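You operate a simulated robot arm through the tools that you are given. There is no shell and no other tool. Be economical: measure what you need, move in short steps, check, and stop when the job is done.

You run a simulated two-armed robot. Do the job below in one go: nothing can be reset, and whatever is moved stays where it is left.

JOB
Take the black lamp with a green dome and put it in the white box. Then open the right drawer of the grey bench, fetch the short white tube from the top of the cream bench and set it in the inside of the right drawer of the grey bench, then shut the drawer. Do these in the order given.

Only the result counts: the job must be done as asked and must still hold three seconds after the hand-in. Knocking over, shifting, dropping, spilling or breaking anything else fails it.

ROBOT AND FRAMES
Two 7-joint arms with two-finger parallel grippers on one trunk, on a base that drives. Base frame: it is fixed to the floor where the robot stands at the start and does not move with it; the origin is under the middle of the robot, x ahead of it, y to its left, z up; the surface under the hand at the start is at about z = 918. Lengths are in mm, angles in rad, forces in N, time in s.
The left shoulder is at the start at [-100, 119, 795], the right one opposite. With the tool pointing down near the work surface each hand reaches from about 100 to 520 mm from the robot's upright axis, wherever it stands, measured 20 degrees to its own side. Places, roughly: inside of the right drawer of the grey bench [-3800, 800, 700]; right drawer of the grey bench [-3900, 800, 700]; short white tube [-3750, -2000, 750]. Payload 3.43 kg a hand.
The TCP of each hand is the grasp point between the finger pads, 30 mm short of the fingertips. In the tool frame z runs along the fingers and y along their closing line. Largest opening 94 mm; finger width 28, thickness 10; the body of the gripper, 50 by 96 mm, starts 55 mm behind the TCP.
Orientation is that of the tool frame in the base frame, as [roll, pitch, yaw] about the fixed x, y, z axes, in that order (R = Rz(yaw) Ry(pitch) Rx(roll)). With the fingers straight down and closing along the base's y, the tool's x points along the base's -x, its y along +y and its z along -z.

CONTROLS
- The arms move only by the tool step_arm. It takes "left_moves", "right_moves" or both (then of equal length, played together; a hand with none holds still); each is a list that holds one entry, the list of rows, each a list of 7 numbers: the turn, a rotation vector about the base's x, y, z in units of 90 degrees (1.0 is 90 degrees), then the shift along the base's x, y, z in units of 300 mm (1.0 is 300 mm), then the gripper command, from -1 (shut) to 1 (fully open), values between in proportion. In form: [[[rx, ry, rz, dx, dy, dz, jaw], ...]]. A call has 1 to 10 rows; each row is the pose to reach, as a shift and turn from the pose commanded when the call began. A call with a number of a shift or a turn outside -1 to 1 is refused whole. Rows are played at 5 a second. More than 50 mm and 0.15 rad between two rows, or a gripper value outside its range, and nothing of the call is played. A pose out of reach is approached as far as the arm can. The call stops where the force on the tool passes 40 N (or 10 N more than at its start, if that is more) or the arm is blocked; 0.2 s more then pass. Each finger travels about 153 mm/s and halts on what it meets, pressing with about 23 N; the grip force reading is that of the motor and also rises with nothing between the fingers. The clock runs only during rows and for 0.2 s after the last one: add rows that repeat a pose to give the fingers time. It gives the time, the measured TCP pose, the force on the tool (base axes), the opening and the grip force at its end, in the units of the frame above (readings bear some noise), with the torque about the TCP (base axes, N m) and any sound that the robot's microphone picked up, and new pictures: "show" is both (left out), scene, wrist or none (wrist: the cameras of the hands that moved).
- Cameras (640 x 400 px; columns grow to the right, rows downward): "scene" is now at [34.1, 21.8, 1531.9]; the picture's right is [0.31, -0.95, 0.00], its down [-0.61, -0.20, -0.76] and it looks along [0.73, 0.24, -0.64] (base axes); focal length 249 px, centre (320, 200). "left" rides on the left gripper at [76, -14, -102] in its tool frame; the picture's right is [0.18, 0.98, 0.00], its down [-0.75, 0.14, -0.64] and it looks along [-0.63, 0.12, 0.77] (tool axes); focal length 243 px, centre (320, 200). "right" rides on the right gripper at [76, 14, -102] in its tool frame; the picture's right is [-0.18, 0.98, 0.00], its down [-0.75, -0.14, -0.64] and it looks along [-0.63, -0.12, 0.77] (tool axes); focal length 243 px, centre (320, 200). There is no depth. A picture from a camera that has moved, and an enlarged one, comes with that camera's place and axes in the base frame and with its lens. The place of the scene camera against the robot may be out by one fixed shift of up to 25 mm in any direction.
- lift_body(by): slides the trunk up (or, below 0, down) by that many mm; the arms and the scene camera ride with it, the base frame stays. It gives what a move gives, with no picture.
- drive_base(legs): drives the robot by 1 to 6 legs, each [ahead, left, turn to the left] in mm, mm and rad, along the robot's own axes; the way and the turn of a leg run together, so that a leg with both is an arc; at most 1500 mm and 3.142 rad a leg. The arms and the cameras ride along, it lands a little off, and it stops where it bumps. It gives what a move gives, and a new picture of the scene camera.
- aim_head(pan, tilt): turns the head with the scene camera to pan (to the left, within 2.496 rad either way) and tilt (down, from -0.506 to 1.204), counted from straight ahead of the robot. It gives what a move gives, and a new picture of the scene camera.
- zoom(camera, box): a new picture of the part [left, top, right, bottom] of that camera's present view, enlarged. The clock stands still meanwhile.
- job_done(): hands the job in; it is judged then, once.

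Work in short steps. Places have to be worked out from the pictures, the camera data and where the tool is seen: move nearer, look again, correct. Check each grasp and each placing, and mend what went wrong. You have 165 turns and 260 pictures in all, those below and enlarged ones among them. Open the grippers and draw the arms clear of the work before you hand the job in, unless the task says otherwise; then end with one line.

The tools are called after ">>>" as name(argument=value, ...) on one line, values as JSON. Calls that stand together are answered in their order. step_arm: Moves the arms, as the interface text tells. Its arguments: {"type":"object","properties":{"left_moves":{"type":"array","items":{"type":"array","items":{"type":"array","items":{"type":"number"}}}},"right_moves":{"type":"array","items":{"type":"array","items":{"type":"array","items":{"type":"number"}}}},"show":{"type":"string","enum":["both","scene","wrist","none"]}},"required":[]} The other tools are called the same way: lift_body (by) slides the trunk up or down; drive_base (legs) drives the base; aim_head (pan, tilt) turns the head that bears the scene camera; zoom (camera, box) takes an enlarged picture of a part of a camera's view; job_done () hands the job in.

At the start:

```text
t: 0.0
left_position: [337.6, 266.2, 1158.3]
left_tcp_rot: [3.141, -0.001, 3.141]
left_force: [1.5, -0.5, 0.3]
left_ft_torque: [0.0, 0.0, 0.0]
left_gripper_width: 94.0
left_grasp_force: 0.0
right_position: [298.3, 0.5, 1169.5]
right_tcp_rot: [-3.14, 0.001, -3.141]
right_force: [0.0, 0.1, 1.1]
right_ft_torque: [0.01, 0.02, 0.0]
right_gripper_width: 93.8
right_grasp_force: 0.1
trunk travel left (down, up): [-219.0, 117.0]
robot x, y, heading: [1.3, 1.7, 0.004]
head pan, tilt: [0.319, 0.7]
```

scene: 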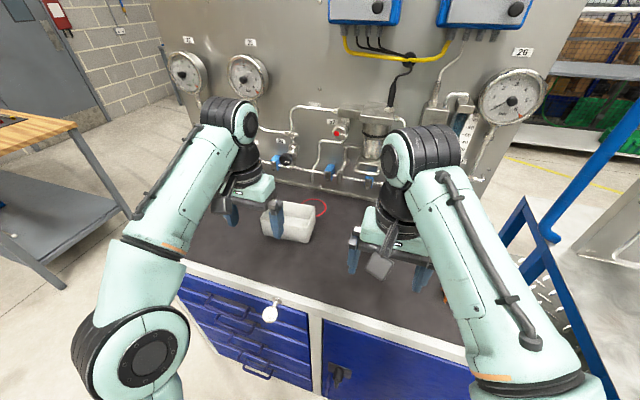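
right: 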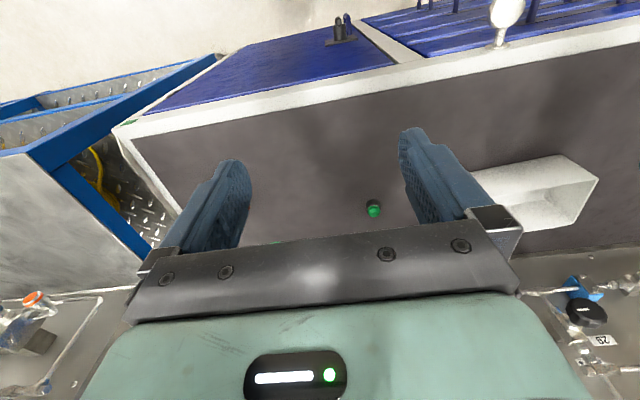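
left: 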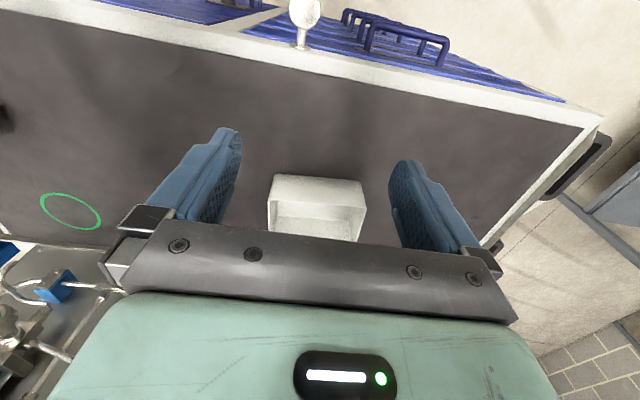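

I'll enlarge the views to identify the lamp and the white box.

>>> zoom(camera="right", box=[240, 150, 440, 275])

>>> zoom(camera="scene", box=[200, 150, 480, 325])

>>> zoom(camera="left", box=[200, 130, 440, 280])

```text
3.20 times, centred on (340, 212) of right
camera zoom: at [221.9, 13.5, 1272.0], right [0.18, 0.98, 0.0], down [0.75, -0.14, 0.64], along [0.63, -0.12, -0.77], focal length 776 px, centre (256, 160)
```

zoom: 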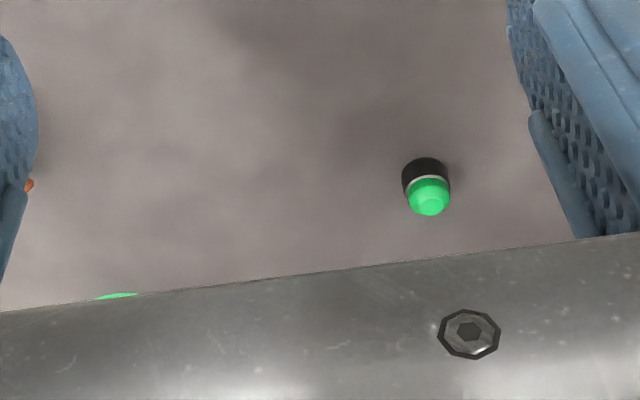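

```text
2.29 times, centred on (340, 238) of scene
camera zoom: at [34.1, 21.8, 1531.9], right [0.31, -0.95, 0.0], down [-0.61, -0.2, -0.76], along [0.73, 0.24, -0.64], focal length 569 px, centre (274, 114)
```

zoom: 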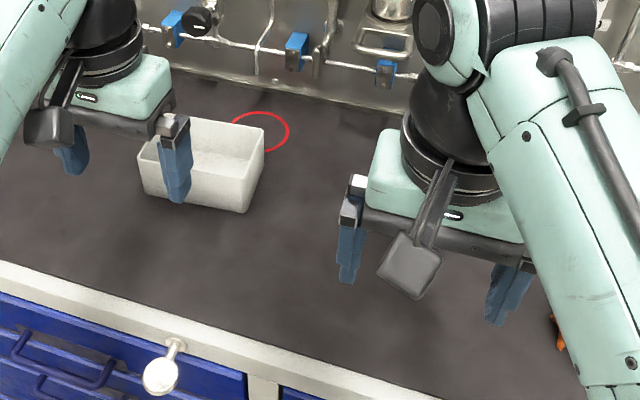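

```text
2.67 times, centred on (320, 205) of left
camera zoom: at [260.3, 252.6, 1262.1], right [-0.18, 0.98, 0.0], down [0.75, 0.14, 0.64], along [0.63, 0.12, -0.77], focal length 647 px, centre (320, 187)
```

zoom: 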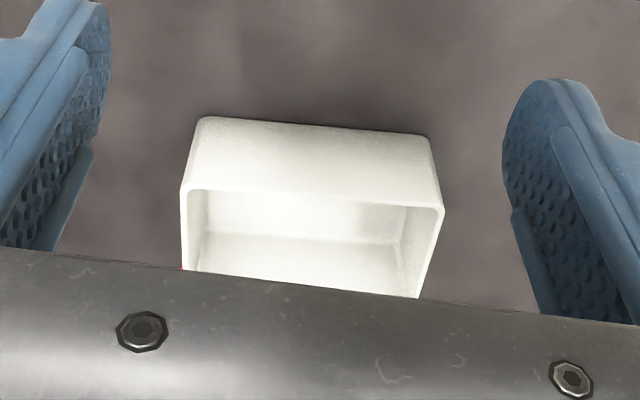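

The lamp (small black base, green dome) stands near (533, 54) and the box near (520, 293), both at the edge of reach. I'll raise the trunk and creep ahead a little.

>>> lift_body(by=110)

>>> drive_base(legs=[[45, 0, 0]])

```text
t: 1.4
left_position: [335.8, 266.7, 1269.0]
left_tcp_rot: [-3.141, -0.001, 3.141]
left_force: [0.3, 0.5, -0.7]
left_ft_torque: [-0.01, -0.02, -0.01]
left_gripper_width: 93.9
left_grasp_force: 0.0
right_position: [296.5, 0.7, 1279.7]
right_tcp_rot: [-3.141, 0.0, 3.141]
right_force: [-0.5, -0.1, -0.1]
right_ft_torque: [0.03, -0.03, -0.01]
right_gripper_width: 93.8
right_grasp_force: 0.0
trunk travel left (down, up): [-329.0, 7.0]
robot x, y, heading: [-1.5, -2.3, -0.0]
head pan, tilt: [0.319, 0.7]
```

```text
t: 2.4
left_position: [368.5, 265.9, 1268.1]
left_tcp_rot: [-3.14, -0.004, 3.141]
left_force: [2.1, -0.2, -0.1]
left_ft_torque: [0.02, 0.03, 0.0]
left_gripper_width: 94.1
left_grasp_force: 0.2
right_position: [328.4, -1.0, 1279.2]
right_tcp_rot: [-3.142, -0.001, 3.141]
right_force: [0.9, -0.6, 0.7]
right_ft_torque: [-0.01, 0.01, -0.01]
right_gripper_width: 94.2
right_grasp_force: 0.0
trunk travel left (down, up): [-329.0, 7.0]
robot x, y, heading: [26.9, 7.1, 0.001]
head pan, tilt: [0.319, 0.7]
stopped in leg 1: the robot was blocked; the commanded pose is now the measured one
camera scene: at [64.5, 21.8, 1647.6], right [0.31, -0.95, 0.0], down [-0.61, -0.2, -0.76], along [0.72, 0.24, -0.65], focal length 249 px, centre (320, 200)
```

scene: 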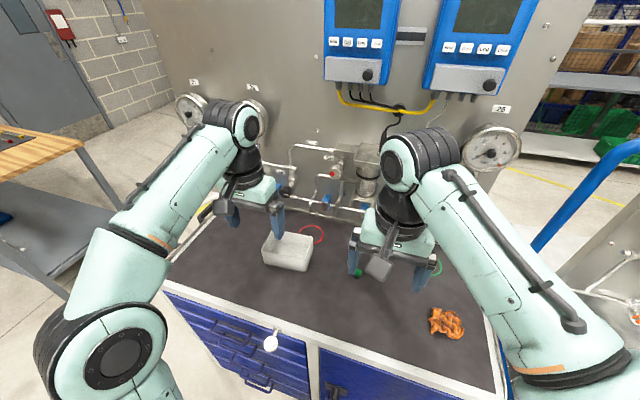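

The base touches the bench after about 30 mm. Now the right hand goes aside while the left moves toward the lamp at a safe height.

>>> step_arm(right_moves=[[[0, 0, 0, 0, -0.16, 0, 1], [0, 0, 0, 0, -0.32, 0, 1], [0, 0, 0, 0, -0.48, 0, 1], [0, 0, 0, 0, -0.64, 0, 1], [0, 0, 0, 0, -0.8, 0, 1], [0, 0, 0, 0, -0.8, 0, 1], [0, 0, 0, 0, -0.8, 0, 1]]], left_moves=[[[0, 0, 0, 0, 0, 0, 1], [0, 0, 0, 0, -0.1, 0, 1], [0, 0, 0, 0, -0.22, 0, 1], [0, 0, 0, 0, -0.34, 0, 1], [0, 0, 0, 0.1, -0.46, 0, 1], [0, 0, 0, 0.2, -0.58, 0, 1], [0, 0, 0, 0.3, -0.69, 0, 1]]])

```text
t: 4.0
left_position: [431.9, 84.9, 1268.0]
left_tcp_rot: [-3.141, -0.001, -3.141]
left_force: [-1.3, 0.9, -0.8]
left_ft_torque: [-0.02, 0.01, 0.0]
left_gripper_width: 94.1
left_grasp_force: 0.1
left hand out of reach, approached as far as the arm can: row 7
right_position: [325.5, -240.4, 1280.8]
right_tcp_rot: [3.141, 0.002, -3.141]
right_force: [-0.6, 1.5, -0.7]
right_ft_torque: [0.03, 0.0, -0.01]
right_gripper_width: 94.0
right_grasp_force: 0.1
trunk travel left (down, up): [-329.0, 7.0]
robot x, y, heading: [30.3, -1.3, 0.001]
head pan, tilt: [0.319, 0.7]
camera scene: at [58.2, 22.4, 1647.4], right [0.32, -0.95, 0.0], down [-0.61, -0.2, -0.77], along [0.73, 0.24, -0.64], focal length 249 px, centre (320, 200)
camera right: at [249.1, -227.1, 1382.9], right [0.18, 0.98, 0.0], down [0.75, -0.14, 0.64], along [0.63, -0.12, -0.77], focal length 243 px, centre (320, 200)
camera left: at [355.1, 71.5, 1370.5], right [-0.18, 0.98, 0.0], down [0.75, 0.14, 0.64], along [0.63, 0.12, -0.77], focal length 243 px, centre (320, 200)
```

scene: 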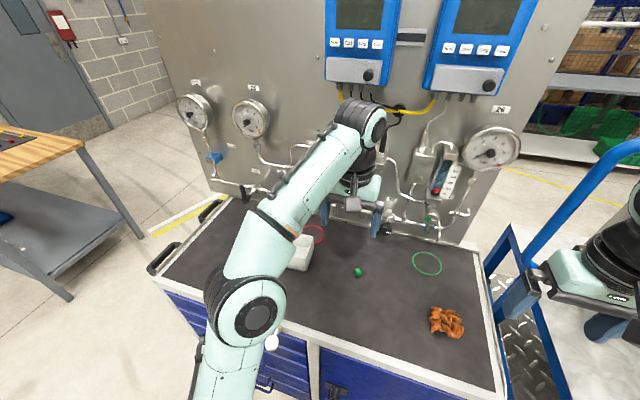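
right: 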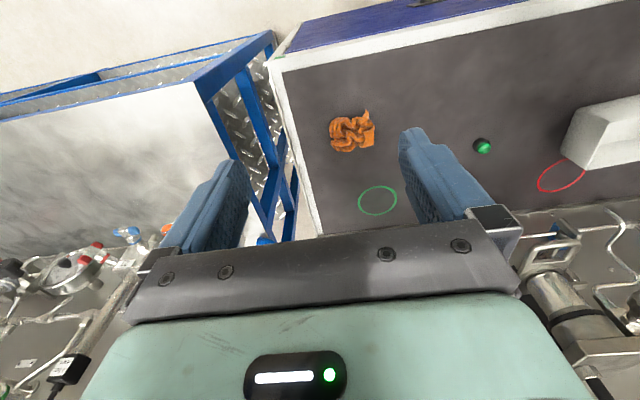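
left: 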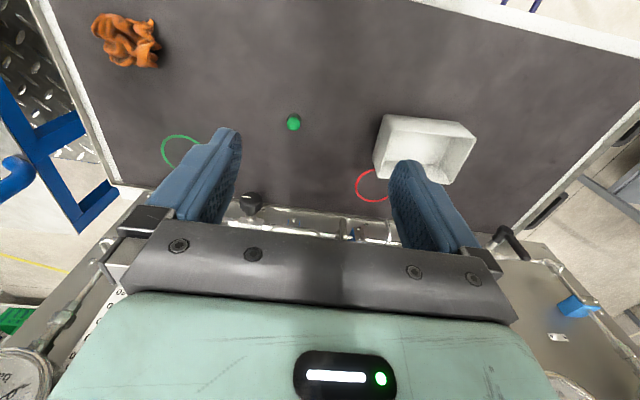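

The left camera puts the lamp at about (538, 56). I'll move the left hand down and toward it.

>>> step_arm(left_moves=[[[0, 0, 0, 0, 0, -0.16, 1], [0, 0, 0, 0.05, -0.03, -0.31, 1], [0, 0, 0, 0.12, -0.06, -0.45, 1], [0, 0, 0, 0.22, -0.09, -0.57, 1], [0, 0, 0, 0.34, -0.1, -0.67, 1], [0, 0, 0, 0.34, -0.1, -0.8, 1], [0, 0, 0, 0.34, -0.1, -0.8, 1]]])

```text
t: 5.6
left_position: [530.9, 56.4, 1027.7]
left_tcp_rot: [-3.141, -0.001, 3.141]
left_force: [-0.3, 0.6, 0.0]
left_ft_torque: [-0.01, 0.01, -0.01]
left_gripper_width: 93.8
left_grasp_force: 0.0
right_position: [325.9, -240.7, 1278.5]
right_tcp_rot: [3.141, 0.0, -3.141]
right_force: [0.6, 0.1, 0.3]
right_ft_torque: [-0.01, 0.03, 0.0]
right_gripper_width: 93.7
right_grasp_force: 0.1
trunk travel left (down, up): [-329.0, 7.0]
robot x, y, heading: [25.6, -0.0, 0.001]
head pan, tilt: [0.319, 0.7]
camera scene: at [59.1, 21.6, 1647.4], right [0.32, -0.95, 0.0], down [-0.61, -0.2, -0.76], along [0.73, 0.24, -0.64], focal length 249 px, centre (320, 200)
camera left: at [454.4, 42.8, 1130.9], right [-0.18, 0.98, 0.0], down [0.75, 0.14, 0.64], along [0.63, 0.12, -0.77], focal length 243 px, centre (320, 200)
```

scene: 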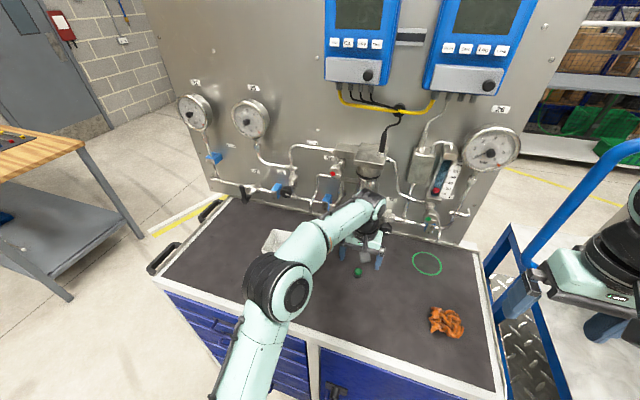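
left: 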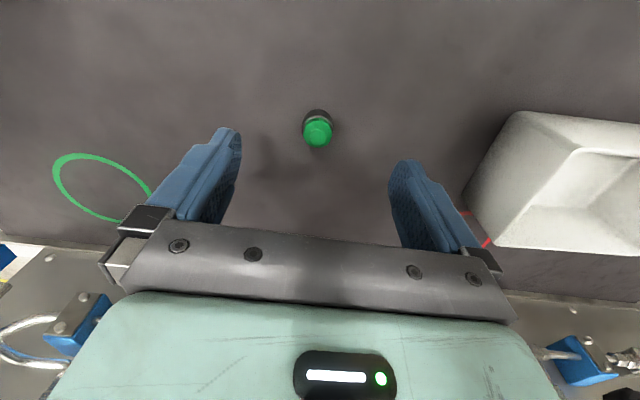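

The lamp is nearly between the fingers; a small x correction and then descend to just above the surface.

>>> step_arm(left_moves=[[[0, 0, 0, 0.013, -0.004, -0.1, 1], [0, 0, 0, 0.013, -0.004, -0.18, 1], [0, 0, 0, 0.013, -0.004, -0.245, 1], [0, 0, 0, 0.013, -0.004, -0.245, 1]]], show="wrist")

```text
t: 6.6
left_position: [534.7, 52.5, 953.8]
left_tcp_rot: [-3.141, 0.002, 3.141]
left_force: [-0.4, -0.7, 0.4]
left_ft_torque: [0.01, -0.01, -0.02]
left_gripper_width: 94.2
left_grasp_force: 0.1
right_position: [325.8, -241.3, 1280.6]
right_tcp_rot: [-3.141, 0.0, -3.141]
right_force: [0.2, 0.3, -0.5]
right_ft_torque: [-0.03, -0.01, 0.01]
right_gripper_width: 93.9
right_grasp_force: 0.0
trunk travel left (down, up): [-329.0, 7.0]
robot x, y, heading: [29.4, 0.8, -0.002]
head pan, tilt: [0.319, 0.7]
camera left: at [458.7, 40.0, 1057.5], right [-0.18, 0.98, 0.0], down [0.75, 0.14, 0.64], along [0.63, 0.12, -0.77], focal length 243 px, centre (320, 200)
```

left: 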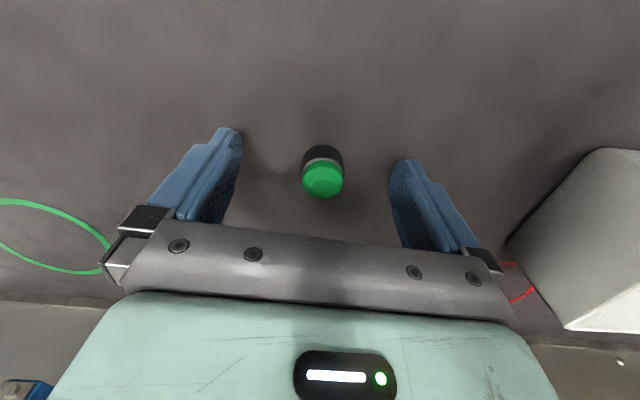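

The lamp sits between the pads. Closing.

>>> step_arm(left_moves=[[[0, 0, 0, 0, 0, 0, -1], [0, 0, 0, 0, 0, 0, -1], [0, 0, 0, 0, 0, 0, -1], [0, 0, 0, 0, 0, 0, -1], [0, 0, 0, 0, 0, 0.1, -1], [0, 0, 0, 0, 0, 0.25, -1], [0, 0, 0, 0, 0, 0.4, -1], [0, 0, 0, 0, 0, 0.5, -1]]], show="wrist")

```text
t: 8.4
left_position: [534.6, 52.6, 1103.2]
left_tcp_rot: [3.141, 0.0, 3.141]
left_force: [-0.3, 0.6, -0.6]
left_ft_torque: [0.01, 0.03, 0.04]
left_gripper_width: 24.9
left_grasp_force: 22.8
right_position: [324.0, -242.3, 1279.6]
right_tcp_rot: [-3.141, 0.002, 3.141]
right_force: [-0.1, 0.4, -0.2]
right_ft_torque: [-0.03, 0.01, -0.01]
right_gripper_width: 94.0
right_grasp_force: 0.1
trunk travel left (down, up): [-329.0, 7.0]
robot x, y, heading: [25.0, -2.3, -0.0]
head pan, tilt: [0.319, 0.7]
camera left: at [457.6, 39.3, 1206.8], right [-0.18, 0.98, 0.0], down [0.75, 0.14, 0.64], along [0.63, 0.12, -0.77], focal length 243 px, centre (320, 200)
```

left: 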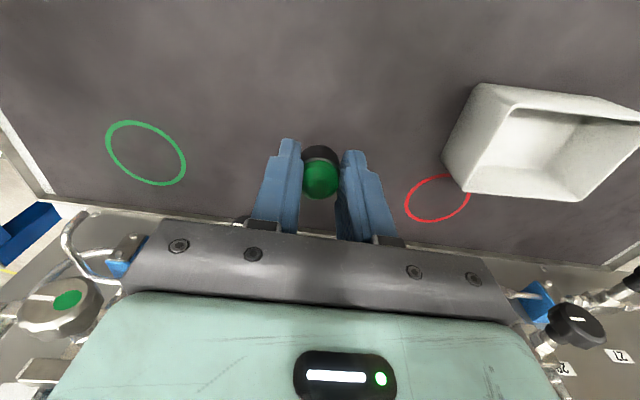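

Grasp holds (24.9 mm). Carrying it over the box, which I judge to be at (530, 289).

>>> step_arm(left_moves=[[[0, 0, 0, 0, 0.15, 0, -1], [0, 0, 0, 0, 0.3, 0, -1], [0, 0, 0, 0, 0.45, 0, -1], [0, 0, 0, -0.02, 0.6, 0, -1], [0, 0, 0, -0.02, 0.75, 0, -1], [0, 0, 0, -0.02, 0.79, 0, -1], [0, 0, 0, -0.02, 0.79, 0, -1]]])

```text
t: 10.0
left_position: [528.5, 291.6, 1106.3]
left_tcp_rot: [3.141, -0.003, -3.141]
left_force: [-0.5, 0.8, -0.9]
left_ft_torque: [-0.05, -0.02, -0.01]
left_gripper_width: 24.8
left_grasp_force: 22.9
right_position: [325.2, -240.3, 1281.2]
right_tcp_rot: [3.141, -0.001, -3.139]
right_force: [-0.1, 0.0, -0.1]
right_ft_torque: [-0.01, -0.01, -0.01]
right_gripper_width: 93.7
right_grasp_force: 0.2
trunk travel left (down, up): [-329.0, 7.0]
robot x, y, heading: [25.4, 1.0, -0.004]
head pan, tilt: [0.319, 0.7]
camera scene: at [58.9, 21.9, 1647.4], right [0.32, -0.95, 0.0], down [-0.61, -0.2, -0.76], along [0.73, 0.24, -0.64], focal length 249 px, centre (320, 200)
camera left: at [452.1, 277.6, 1208.2], right [-0.18, 0.98, 0.0], down [0.75, 0.14, 0.64], along [0.63, 0.12, -0.77], focal length 243 px, centre (320, 200)
```

scene: 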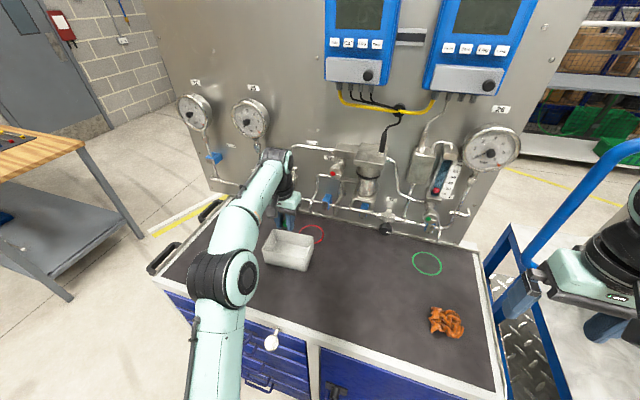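
left: 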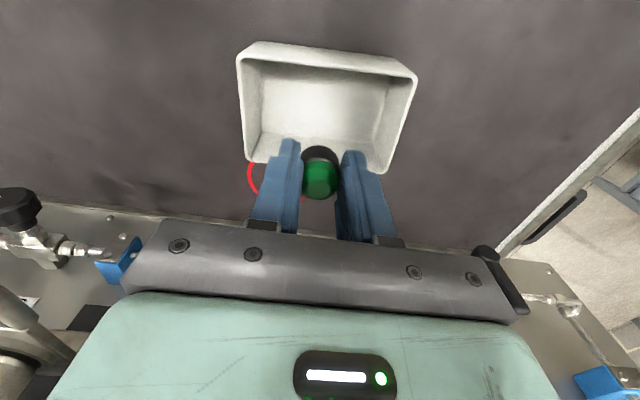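

Box rim spans about x 494–588, y 220–365, rim z about 985. I lower the lamp inside, at about (540, 292).

>>> step_arm(left_moves=[[[0, 0, 0, 0.03, 0, -0.1, -1], [0, 0, 0, 0.035, 0, -0.2, -1], [0, 0, 0, 0.035, 0, -0.3, -1], [0, 0, 0, 0.035, 0, -0.37, -1], [0, 0, 0, 0.035, 0, -0.37, -1]]])

```text
t: 11.2
left_position: [538.8, 289.7, 996.2]
left_tcp_rot: [3.141, 0.001, 3.14]
left_force: [-0.8, -0.2, 0.1]
left_ft_torque: [-0.04, -0.03, -0.04]
left_gripper_width: 25.2
left_grasp_force: 23.1
right_position: [324.8, -240.4, 1280.5]
right_tcp_rot: [3.141, 0.001, -3.141]
right_force: [-0.3, -0.1, 0.2]
right_ft_torque: [0.05, -0.01, -0.02]
right_gripper_width: 93.6
right_grasp_force: 0.0
trunk travel left (down, up): [-329.0, 7.0]
robot x, y, heading: [29.2, -2.0, -0.004]
head pan, tilt: [0.319, 0.7]
camera scene: at [58.9, 21.8, 1647.4], right [0.32, -0.95, 0.0], down [-0.61, -0.2, -0.77], along [0.73, 0.24, -0.64], focal length 249 px, centre (320, 200)
camera left: at [462.4, 275.9, 1097.7], right [-0.18, 0.98, 0.0], down [0.75, 0.14, 0.64], along [0.63, 0.12, -0.77], focal length 243 px, centre (320, 200)
```

scene: 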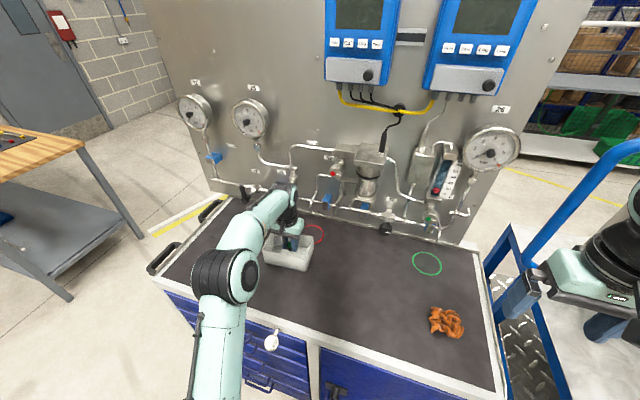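
left: 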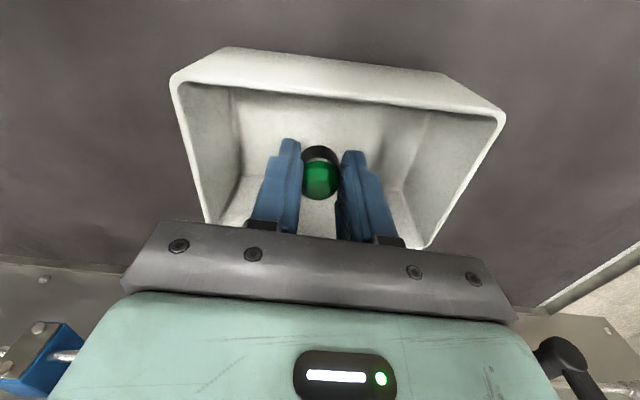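

The fingers are well inside the rim. I lower the last ~33 mm, watching the force.

>>> step_arm(left_moves=[[[0, 0, 0, 0, 0, -0.05, -1], [0, 0, 0, 0, 0, -0.09, -1], [0, 0, 0, 0, 0, -0.113, -1], [0, 0, 0, 0, 0, -0.113, -1]]], show="wrist")

```text
t: 12.2
left_position: [539.3, 289.8, 959.7]
left_tcp_rot: [-3.141, -0.001, -3.141]
left_force: [0.1, -0.7, -0.6]
left_ft_torque: [0.0, 0.0, -0.03]
left_gripper_width: 24.9
left_grasp_force: 23.2
right_position: [324.7, -241.0, 1279.9]
right_tcp_rot: [-3.141, -0.002, 3.141]
right_force: [0.8, 0.6, 0.9]
right_ft_torque: [-0.01, 0.03, 0.01]
right_gripper_width: 93.9
right_grasp_force: 0.1
trunk travel left (down, up): [-329.0, 7.0]
robot x, y, heading: [25.6, -2.8, -0.001]
head pan, tilt: [0.319, 0.7]
camera left: at [462.5, 276.6, 1062.4], right [-0.18, 0.98, 0.0], down [0.75, 0.14, 0.64], along [0.63, 0.12, -0.77], focal length 243 px, centre (320, 200)
```

left: 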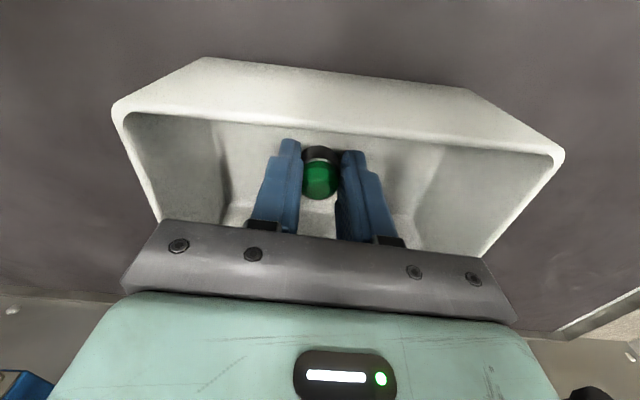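

No contact yet; lower 3 mm more, then open just to about 55 mm and rise.

>>> step_arm(left_moves=[[[0, 0, 0, 0, 0, -0.01, -1], [0, 0, 0, 0, 0, -0.01, -1], [0, 0, 0, 0, 0, -0.01, 0.15], [0, 0, 0, 0, 0, -0.01, 0.15], [0, 0, 0, 0, 0, -0.01, 0.15], [0, 0, 0, 0, 0, 0.1, 0.15], [0, 0, 0, 0, 0, 0.25, 0.15], [0, 0, 0, 0, 0, 0.4, 0.15], [0, 0, 0, -0.1, 0, 0.55, 0.15], [0, 0, 0, -0.2, 0, 0.65, 0.15]]])

```text
refused: row 9 steps farther than a row can; nothing moved
```

>>> step_arm(left_moves=[[[0, 0, 0, 0, 0, -0.01, -1], [0, 0, 0, 0, 0, -0.01, -1], [0, 0, 0, 0, 0, -0.01, 0.15], [0, 0, 0, 0, 0, -0.01, 0.15], [0, 0, 0, 0, 0, -0.01, 0.15], [0, 0, 0, 0, 0, 0.1, 0.15], [0, 0, 0, 0, 0, 0.25, 0.15], [0, 0, 0, 0, 0, 0.4, 0.15], [0, 0, 0, -0.1, 0, 0.51, 0.15], [0, 0, 0, -0.2, 0, 0.62, 0.15]]])

```text
t: 14.4
left_position: [480.2, 289.4, 1146.2]
left_tcp_rot: [-3.141, -0.001, -3.14]
left_force: [-0.5, -0.3, 0.8]
left_ft_torque: [-0.01, -0.02, 0.01]
left_gripper_width: 54.0
left_grasp_force: 0.1
right_position: [323.7, -241.9, 1280.1]
right_tcp_rot: [3.141, -0.001, 3.141]
right_force: [0.0, 0.7, -0.3]
right_ft_torque: [-0.01, -0.01, -0.01]
right_gripper_width: 93.9
right_grasp_force: 0.0
trunk travel left (down, up): [-329.0, 7.0]
robot x, y, heading: [24.7, 0.1, 0.0]
head pan, tilt: [0.319, 0.7]
camera scene: at [57.8, 21.8, 1647.3], right [0.32, -0.95, 0.0], down [-0.61, -0.2, -0.77], along [0.73, 0.24, -0.64], focal length 249 px, centre (320, 200)
camera left: at [403.7, 275.3, 1247.6], right [-0.18, 0.98, 0.0], down [0.75, 0.14, 0.64], along [0.63, 0.12, -0.77], focal length 243 px, centre (320, 200)
```

scene: 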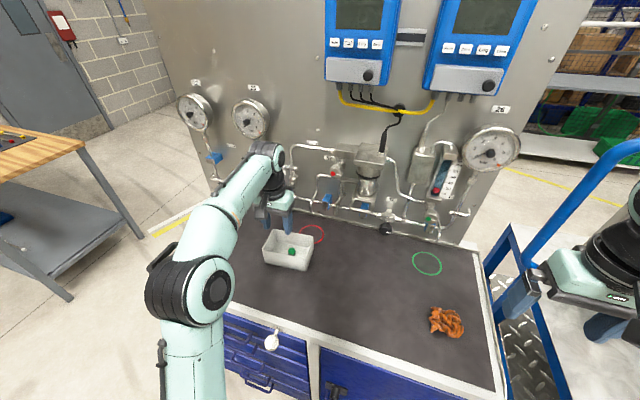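
left: 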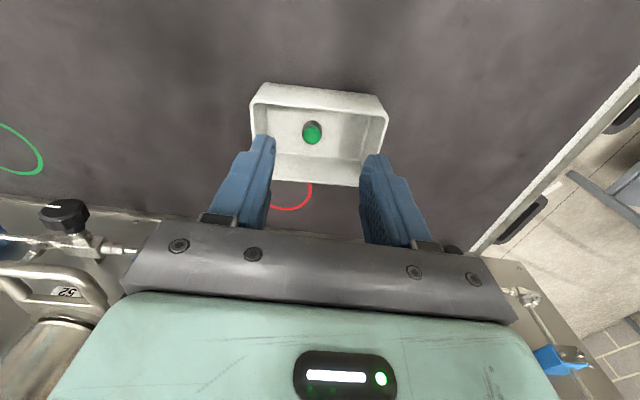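

The lamp stands in the box. Now I draw the left hand in and back the base off the bench.

>>> step_arm(left_moves=[[[0, 0, 0, -0.1, -0.05, 0.1, 0.15], [0, 0, 0, -0.2, -0.1, 0.2, 0.5], [0, 0, 0, -0.33, -0.1, 0.25, 1], [0, 0, 0, -0.48, -0.1, 0.25, 1], [0, 0, 0, -0.6, -0.1, 0.25, 1]]], show="none")

>>> drive_base(legs=[[-500, 0, 0]])

>>> aim_head(pan=2.4, tilt=0.15)

>>> aim_head(pan=-2.4, tilt=0.15)

```text
t: 15.6
left_position: [300.6, 261.9, 1219.8]
left_tcp_rot: [-3.14, -0.002, -3.141]
left_force: [-1.1, 0.2, 0.3]
left_ft_torque: [0.02, -0.01, -0.02]
left_gripper_width: 94.0
left_grasp_force: 0.0
right_position: [326.0, -242.1, 1280.8]
right_tcp_rot: [3.141, 0.001, -3.14]
right_force: [0.7, -0.4, -0.4]
right_ft_torque: [0.0, -0.03, 0.01]
right_gripper_width: 94.0
right_grasp_force: 0.1
trunk travel left (down, up): [-329.0, 7.0]
robot x, y, heading: [26.0, 2.4, -0.001]
head pan, tilt: [0.319, 0.7]
```

```text
t: 18.5
left_position: [-198.1, 261.1, 1220.5]
left_tcp_rot: [-3.141, 0.0, 3.13]
left_force: [-0.5, 0.1, 0.3]
left_ft_torque: [0.03, 0.03, 0.0]
left_gripper_width: 94.0
left_grasp_force: 0.1
right_position: [-177.4, -241.2, 1280.3]
right_tcp_rot: [3.141, -0.001, 3.13]
right_force: [0.1, -0.2, 0.3]
right_ft_torque: [0.0, -0.03, -0.02]
right_gripper_width: 94.1
right_grasp_force: 0.2
trunk travel left (down, up): [-329.0, 7.0]
robot x, y, heading: [-472.6, 4.1, -0.009]
head pan, tilt: [0.319, 0.7]
camera scene: at [-441.5, 23.7, 1647.5], right [0.31, -0.95, 0.0], down [-0.61, -0.2, -0.76], along [0.73, 0.23, -0.64], focal length 249 px, centre (320, 200)
```

scene: 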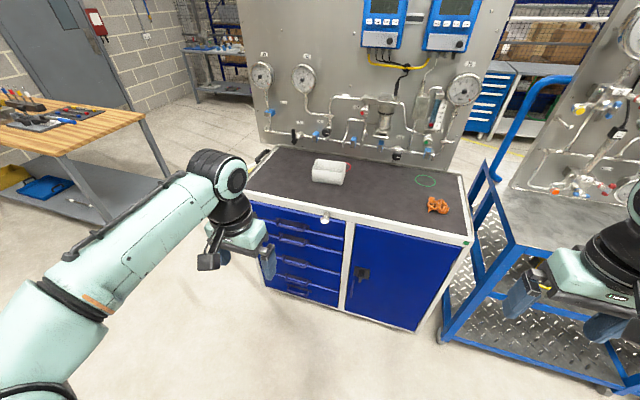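

```text
t: 20.5
left_position: [-197.6, 259.9, 1219.8]
left_tcp_rot: [3.141, 0.0, 3.13]
left_force: [-0.8, -0.5, -0.3]
left_ft_torque: [-0.01, 0.01, 0.01]
left_gripper_width: 93.8
left_grasp_force: 0.0
right_position: [-177.7, -242.7, 1280.5]
right_tcp_rot: [-3.141, 0.001, 3.13]
right_force: [0.0, 0.1, 0.4]
right_ft_torque: [-0.04, -0.01, -0.02]
right_gripper_width: 93.9
right_grasp_force: 0.1
trunk travel left (down, up): [-329.0, 7.0]
robot x, y, heading: [-476.5, -0.1, -0.008]
head pan, tilt: [2.4, 0.15]
camera scene: at [-590.3, 61.1, 1697.5], right [0.68, 0.73, 0.0], down [0.11, -0.1, -0.99], along [-0.72, 0.68, -0.15], focal length 249 px, centre (320, 200)
```

scene: 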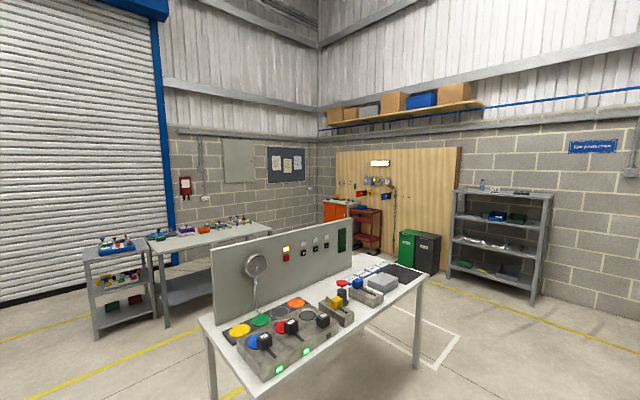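

```text
t: 24.3
left_position: [-197.4, 261.8, 1219.9]
left_tcp_rot: [3.141, -0.002, 3.131]
left_force: [0.3, -1.0, 1.0]
left_ft_torque: [-0.01, 0.0, 0.0]
left_gripper_width: 94.0
left_grasp_force: 0.0
right_position: [-178.0, -240.9, 1280.2]
right_tcp_rot: [3.14, 0.0, 3.13]
right_force: [-0.1, 0.0, -0.3]
right_ft_torque: [0.04, 0.01, -0.02]
right_gripper_width: 94.1
right_grasp_force: 0.0
trunk travel left (down, up): [-329.0, 7.0]
robot x, y, heading: [-474.3, -2.7, -0.005]
head pan, tilt: [-2.4, 0.15]
camera scene: at [-591.6, -64.2, 1697.5], right [-0.67, 0.74, 0.0], down [0.11, 0.1, -0.99], along [-0.74, -0.66, -0.15], focal length 249 px, centre (320, 200)
```

scene: 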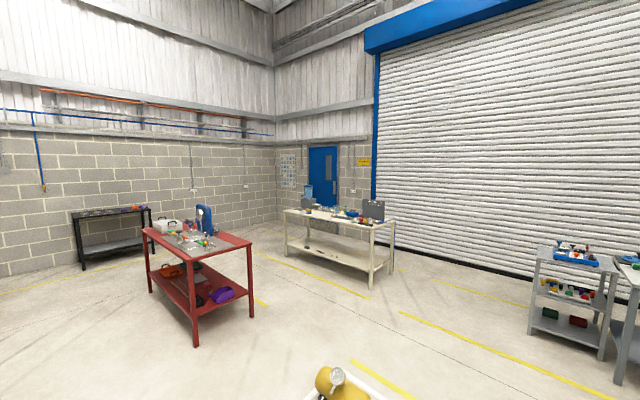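

The grey bench and cream bench lie behind. I turn the robot about in place and look along the way.

>>> drive_base(legs=[[0, 0, -3.14]])

>>> aim_head(pan=0.3, tilt=0.45)

>>> aim_head(pan=0.9, tilt=0.6)

>>> aim_head(pan=-0.6, tilt=0.5)

```text
t: 32.1
left_position: [-751.8, -257.4, 1219.2]
left_tcp_rot: [3.14, -0.002, -0.007]
left_force: [0.5, -0.2, -0.3]
left_ft_torque: [0.01, 0.02, -0.04]
left_gripper_width: 94.1
left_grasp_force: 0.1
right_position: [-771.7, 244.7, 1280.5]
right_tcp_rot: [-3.142, 0.0, -0.006]
right_force: [-0.2, -0.1, -0.1]
right_ft_torque: [0.0, 0.03, 0.02]
right_gripper_width: 94.2
right_grasp_force: 0.0
trunk travel left (down, up): [-329.0, 7.0]
robot x, y, heading: [-474.2, 1.4, 3.132]
head pan, tilt: [-2.4, 0.15]
camera scene: at [-364.4, 59.2, 1697.5], right [0.67, -0.74, 0.0], down [-0.11, -0.1, -0.99], along [0.73, 0.66, -0.15], focal length 249 px, centre (320, 200)
```

scene: 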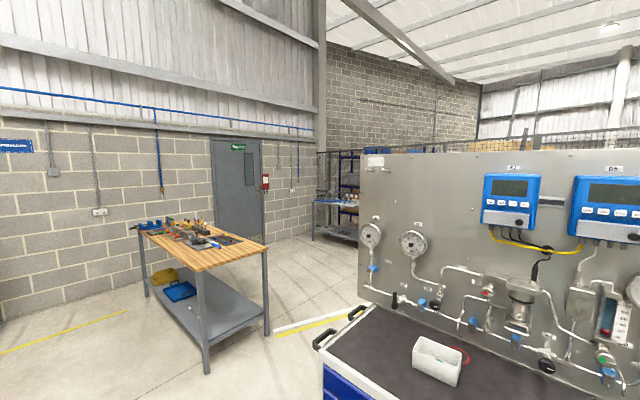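

```text
t: 34.5
left_position: [-751.5, -257.8, 1219.5]
left_tcp_rot: [-3.141, -0.003, -0.005]
left_force: [-0.6, 0.7, 0.1]
left_ft_torque: [0.0, 0.02, -0.01]
left_gripper_width: 94.0
left_grasp_force: 0.0
right_position: [-772.5, 245.1, 1280.8]
right_tcp_rot: [-3.141, 0.001, -0.008]
right_force: [0.1, -0.7, 1.6]
right_ft_torque: [0.01, -0.01, 0.01]
right_gripper_width: 94.1
right_grasp_force: 0.0
trunk travel left (down, up): [-329.0, 7.0]
robot x, y, heading: [-474.2, 4.8, 3.133]
head pan, tilt: [0.3, 0.45]
camera scene: at [-521.2, -29.5, 1669.5], right [-0.29, 0.96, 0.0], down [0.42, 0.13, -0.9], along [-0.86, -0.26, -0.44], focal length 249 px, centre (320, 200)
```

scene: 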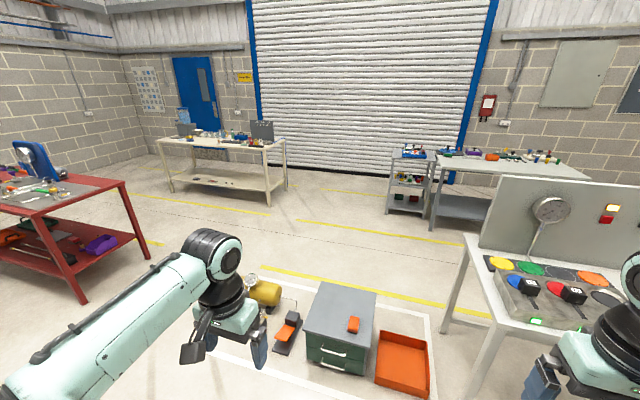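

```text
t: 35.5
left_position: [-751.2, -256.2, 1220.1]
left_tcp_rot: [3.141, -0.003, -0.007]
left_force: [0.8, -0.2, 0.4]
left_ft_torque: [-0.02, -0.04, 0.01]
left_gripper_width: 94.0
left_grasp_force: 0.0
right_position: [-770.8, 245.7, 1280.5]
right_tcp_rot: [3.14, -0.001, -0.005]
right_force: [-0.7, -0.5, 0.1]
right_ft_torque: [0.0, -0.03, -0.03]
right_gripper_width: 93.8
right_grasp_force: 0.0
trunk travel left (down, up): [-329.0, 7.0]
robot x, y, heading: [-471.5, 8.4, 3.134]
head pan, tilt: [0.901, 0.6]
camera scene: at [-488.7, -71.8, 1656.0], right [-0.78, 0.63, 0.0], down [0.35, 0.44, -0.83], along [-0.52, -0.64, -0.56], focal length 249 px, centre (320, 200)
```

scene: 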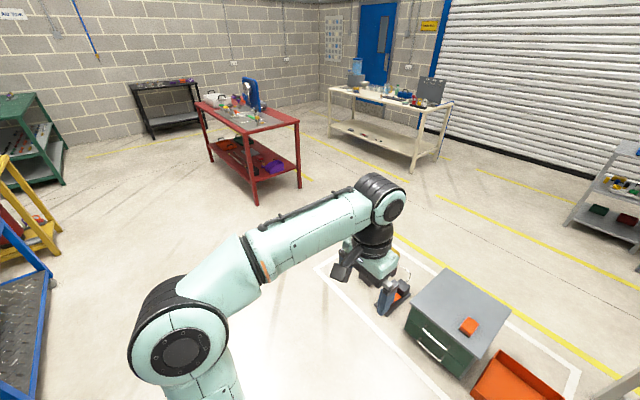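

```text
t: 37.1
left_position: [-750.2, -257.1, 1220.7]
left_tcp_rot: [-3.141, -0.002, -0.006]
left_force: [-0.9, 0.5, -0.5]
left_ft_torque: [0.0, 0.03, 0.0]
left_gripper_width: 94.0
left_grasp_force: 0.0
right_position: [-772.1, 245.6, 1280.4]
right_tcp_rot: [-3.141, -0.001, -0.009]
right_force: [0.3, -0.7, -0.4]
right_ft_torque: [-0.01, -0.01, 0.04]
right_gripper_width: 94.1
right_grasp_force: 0.1
trunk travel left (down, up): [-329.0, 7.0]
robot x, y, heading: [-474.8, 0.8, 3.14]
head pan, tilt: [-0.6, 0.499]
camera scene: at [-508.0, 48.9, 1665.1], right [0.57, 0.82, 0.0], down [0.39, -0.27, -0.88], along [-0.72, 0.5, -0.48], focal length 249 px, centre (320, 200)
```

scene: 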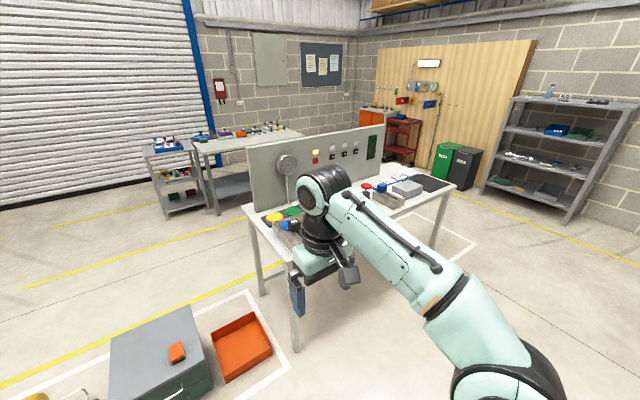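

A marked floor zone with equipment (x −2250…−1340, y −1220…450) blocks the straight way. I go round it: sideways to y ≈ −1750, then along −x between the zone and the red table.

>>> drive_base(legs=[[0, 1450, 0], [0, 300, 0]])

>>> aim_head(pan=0, tilt=0.45)

```text
t: 52.6
left_position: [-756.4, -1987.2, 1219.9]
left_tcp_rot: [-3.141, 0.0, 0.001]
left_force: [-1.0, -0.2, -0.2]
left_ft_torque: [0.03, -0.02, -0.02]
left_gripper_width: 94.2
left_grasp_force: 0.0
right_position: [-781.4, -1485.2, 1280.3]
right_tcp_rot: [3.142, 0.001, -0.002]
right_force: [0.2, 0.5, -0.9]
right_ft_torque: [0.0, 0.0, 0.01]
right_gripper_width: 93.8
right_grasp_force: 0.0
trunk travel left (down, up): [-329.0, 7.0]
robot x, y, heading: [-484.0, -1722.5, 3.141]
head pan, tilt: [-0.6, 0.499]
camera scene: at [-516.2, -1679.9, 1665.1], right [0.57, 0.82, 0.0], down [0.39, -0.27, -0.88], along [-0.72, 0.5, -0.48], focal length 249 px, centre (320, 200)
```

scene: 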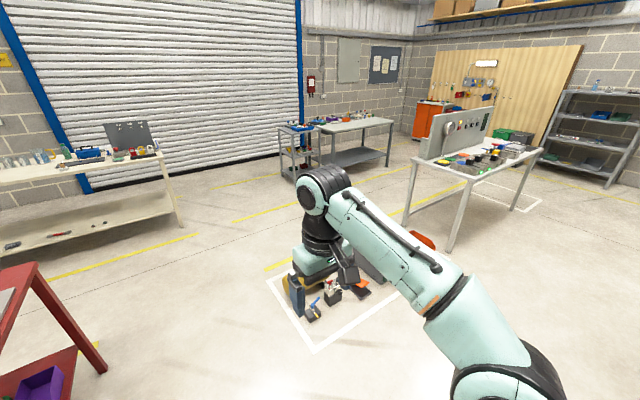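

```text
t: 53.6
left_position: [-757.2, -1987.2, 1219.7]
left_tcp_rot: [3.141, -0.001, 0.0]
left_force: [0.9, 0.3, 0.4]
left_ft_torque: [0.0, 0.0, -0.02]
left_gripper_width: 94.0
left_grasp_force: 0.1
right_position: [-781.4, -1485.5, 1280.2]
right_tcp_rot: [-3.14, 0.0, -0.001]
right_force: [0.4, -0.4, 1.0]
right_ft_torque: [0.0, -0.05, 0.01]
right_gripper_width: 94.0
right_grasp_force: 0.0
trunk travel left (down, up): [-329.0, 7.0]
robot x, y, heading: [-479.8, -1724.2, 3.143]
head pan, tilt: [0.0, 0.45]
camera scene: at [-533.0, -1731.2, 1669.5], right [0.0, 1.0, 0.0], down [0.44, 0.0, -0.9], along [-0.9, 0.0, -0.44], focal length 249 px, centre (320, 200)
```

scene: 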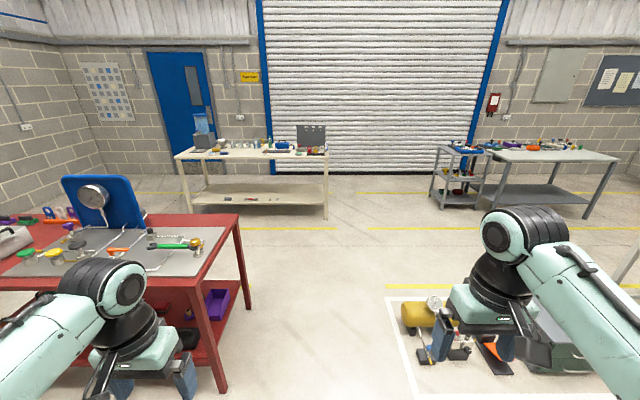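

The corridor is centred on y ≈ −1724, 1.1 m wide. I drive ahead to x ≈ −2750, then sideways right toward the grey bench.

>>> drive_base(legs=[[1450, 0, 0], [820, 0, 0], [0, -1450, 0], [0, -850, 0]])

```text
t: 84.8
left_position: [-3067.6, 322.6, 1221.0]
left_tcp_rot: [-3.14, -0.001, 0.01]
left_force: [0.6, -0.1, 0.4]
left_ft_torque: [-0.03, 0.03, 0.0]
left_gripper_width: 94.0
left_grasp_force: 0.1
right_position: [-3098.5, 823.5, 1279.7]
right_tcp_rot: [-3.14, 0.0, 0.012]
right_force: [-0.9, -0.9, 0.3]
right_ft_torque: [0.0, 0.0, 0.03]
right_gripper_width: 93.8
right_grasp_force: 0.0
trunk travel left (down, up): [-329.0, 7.0]
robot x, y, heading: [-2795.2, 585.2, -3.128]
head pan, tilt: [0.0, 0.45]
camera scene: at [-2846.5, 581.3, 1669.5], right [-0.01, 1.0, 0.0], down [0.44, 0.01, -0.9], along [-0.9, -0.01, -0.44], focal length 249 px, centre (320, 200)
```

scene: 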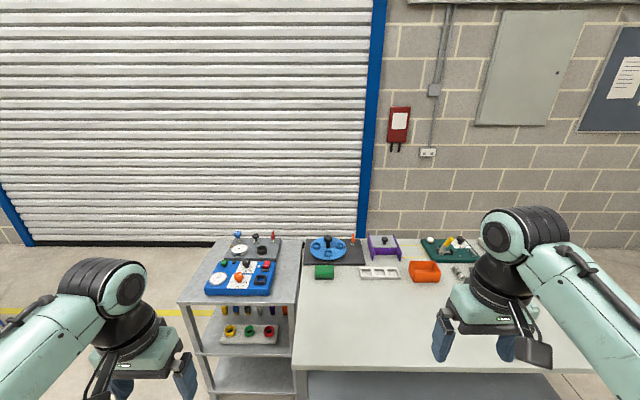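

No drawer shows from here; I tilt the head down and enlarge.

>>> zoom(camera="scene", box=[180, 210, 500, 400])

>>> aim_head(pan=-0.25, tilt=0.9)

>>> aim_head(pan=-0.8, tilt=0.6)

```text
2.00 times, centred on (340, 305) of scene
camera zoom: at [-2846.5, 581.3, 1669.5], right [-0.01, 1.0, 0.0], down [0.44, 0.01, -0.9], along [-0.9, -0.01, -0.44], focal length 498 px, centre (280, -10)
```

zoom: 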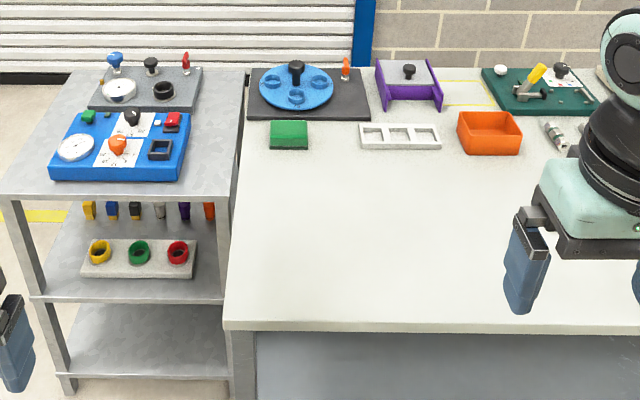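

```text
t: 85.7
left_position: [-3067.5, 322.4, 1220.1]
left_tcp_rot: [3.141, -0.003, 0.013]
left_force: [-0.8, -0.1, 0.0]
left_ft_torque: [0.01, -0.01, -0.02]
left_gripper_width: 94.2
left_grasp_force: 0.2
right_position: [-3096.6, 822.7, 1280.6]
right_tcp_rot: [-3.141, 0.0, 0.013]
right_force: [-0.1, 0.1, 0.0]
right_ft_torque: [-0.01, -0.02, 0.03]
right_gripper_width: 94.0
right_grasp_force: 0.1
trunk travel left (down, up): [-329.0, 7.0]
robot x, y, heading: [-2800.5, 586.6, -3.131]
head pan, tilt: [-0.25, 0.901]
camera scene: at [-2828.0, 600.0, 1631.3], right [0.23, 0.97, 0.0], down [0.76, -0.18, -0.62], along [-0.6, 0.15, -0.78], focal length 249 px, centre (320, 200)
```

scene: 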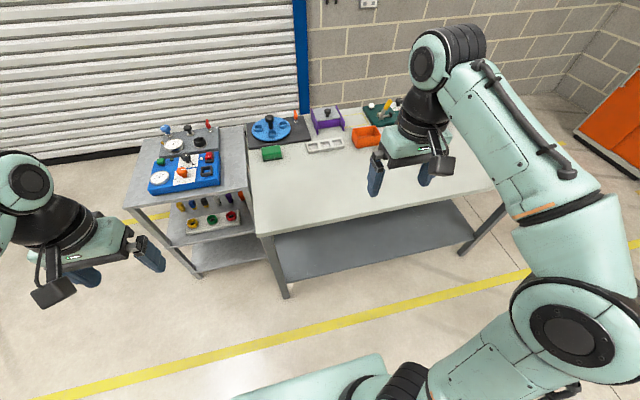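

```text
t: 86.7
left_position: [-3067.2, 319.6, 1219.9]
left_tcp_rot: [-3.141, -0.001, 0.012]
left_force: [-0.3, 0.5, -0.4]
left_ft_torque: [0.03, -0.01, 0.01]
left_gripper_width: 94.0
left_grasp_force: 0.1
right_position: [-3097.8, 824.2, 1280.7]
right_tcp_rot: [-3.14, -0.002, 0.012]
right_force: [0.1, -0.5, 0.6]
right_ft_torque: [0.01, -0.05, 0.01]
right_gripper_width: 94.3
right_grasp_force: 0.0
trunk travel left (down, up): [-329.0, 7.0]
robot x, y, heading: [-2794.5, 590.7, -3.131]
head pan, tilt: [-0.799, 0.6]
camera scene: at [-2817.1, 644.9, 1656.0], right [0.71, 0.71, 0.0], down [0.4, -0.4, -0.82], along [-0.58, 0.58, -0.57], focal length 249 px, centre (320, 200)
```

scene: 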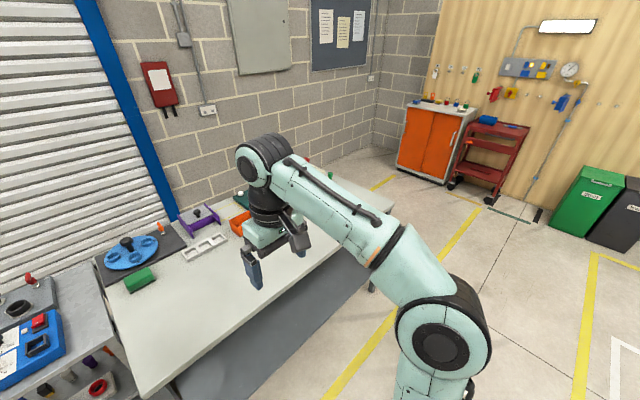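

The bench's front and left end have no drawers; the drawer place (x ≈ −3900, near the bench's rear at ≈ −4090) suggests it opens on the wall side. I go round the left of the grey trolley and look.

>>> drive_base(legs=[[0, 1350, 0], [1400, 0, 0]])

>>> aim_head(pan=-1.5, tilt=0.5)

>>> aim_head(pan=-0.7, tilt=0.5)

```text
t: 105.4
left_position: [-4460.2, -1042.0, 1220.2]
left_tcp_rot: [-3.14, -0.002, 0.013]
left_force: [0.3, 0.2, 0.5]
left_ft_torque: [-0.01, 0.03, -0.02]
left_gripper_width: 94.0
left_grasp_force: 0.0
right_position: [-4490.4, -540.8, 1279.6]
right_tcp_rot: [-3.141, 0.0, 0.008]
right_force: [0.7, 0.1, 0.2]
right_ft_torque: [0.01, 0.0, 0.01]
right_gripper_width: 93.9
right_grasp_force: 0.1
trunk travel left (down, up): [-329.0, 7.0]
robot x, y, heading: [-4188.2, -774.7, -3.127]
head pan, tilt: [-0.799, 0.6]
camera scene: at [-4209.9, -718.3, 1655.9], right [0.71, 0.71, 0.0], down [0.4, -0.4, -0.83], along [-0.58, 0.58, -0.56], focal length 249 px, centre (320, 200)
```

scene: 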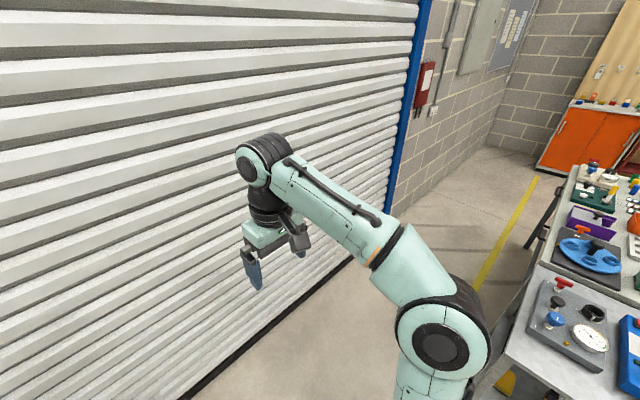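

```text
t: 106.4
left_position: [-4459.1, -1041.1, 1219.9]
left_tcp_rot: [-3.14, 0.0, 0.012]
left_force: [0.4, 0.6, 0.4]
left_ft_torque: [-0.02, 0.01, -0.05]
left_gripper_width: 93.5
left_grasp_force: 0.1
right_position: [-4491.1, -539.3, 1280.0]
right_tcp_rot: [3.142, 0.001, 0.011]
right_force: [0.9, -0.1, 0.5]
right_ft_torque: [0.01, -0.02, 0.02]
right_gripper_width: 93.7
right_grasp_force: 0.1
trunk travel left (down, up): [-329.0, 7.0]
robot x, y, heading: [-4185.5, -780.1, -3.132]
head pan, tilt: [-1.499, 0.499]
camera scene: at [-4155.3, -690.2, 1665.1], right [1.0, 0.08, 0.0], down [0.04, -0.48, -0.88], along [-0.07, 0.87, -0.48], focal length 249 px, centre (320, 200)
```

scene: 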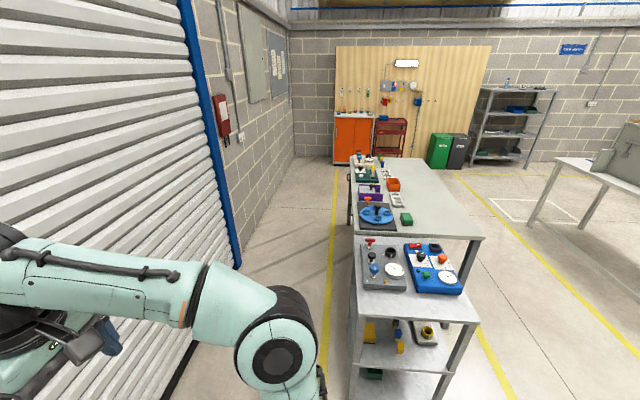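

```text
t: 107.6
left_position: [-4459.9, -1040.4, 1219.4]
left_tcp_rot: [-3.141, -0.002, 0.012]
left_force: [-0.2, 0.2, 0.4]
left_ft_torque: [-0.01, 0.0, 0.0]
left_gripper_width: 94.2
left_grasp_force: 0.0
right_position: [-4489.9, -538.8, 1280.6]
right_tcp_rot: [3.141, -0.001, 0.011]
right_force: [-0.1, -0.1, 0.5]
right_ft_torque: [0.01, -0.01, 0.01]
right_gripper_width: 94.1
right_grasp_force: 0.1
trunk travel left (down, up): [-329.0, 7.0]
robot x, y, heading: [-4189.8, -776.8, -3.13]
head pan, tilt: [-0.7, 0.499]
camera scene: at [-4217.8, -723.0, 1665.1], right [0.64, 0.77, 0.0], down [0.37, -0.3, -0.88], along [-0.68, 0.56, -0.48], focal length 249 px, centre (320, 200)
```

scene: 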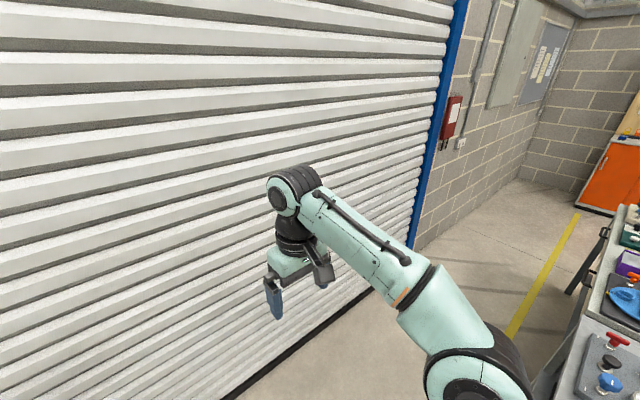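

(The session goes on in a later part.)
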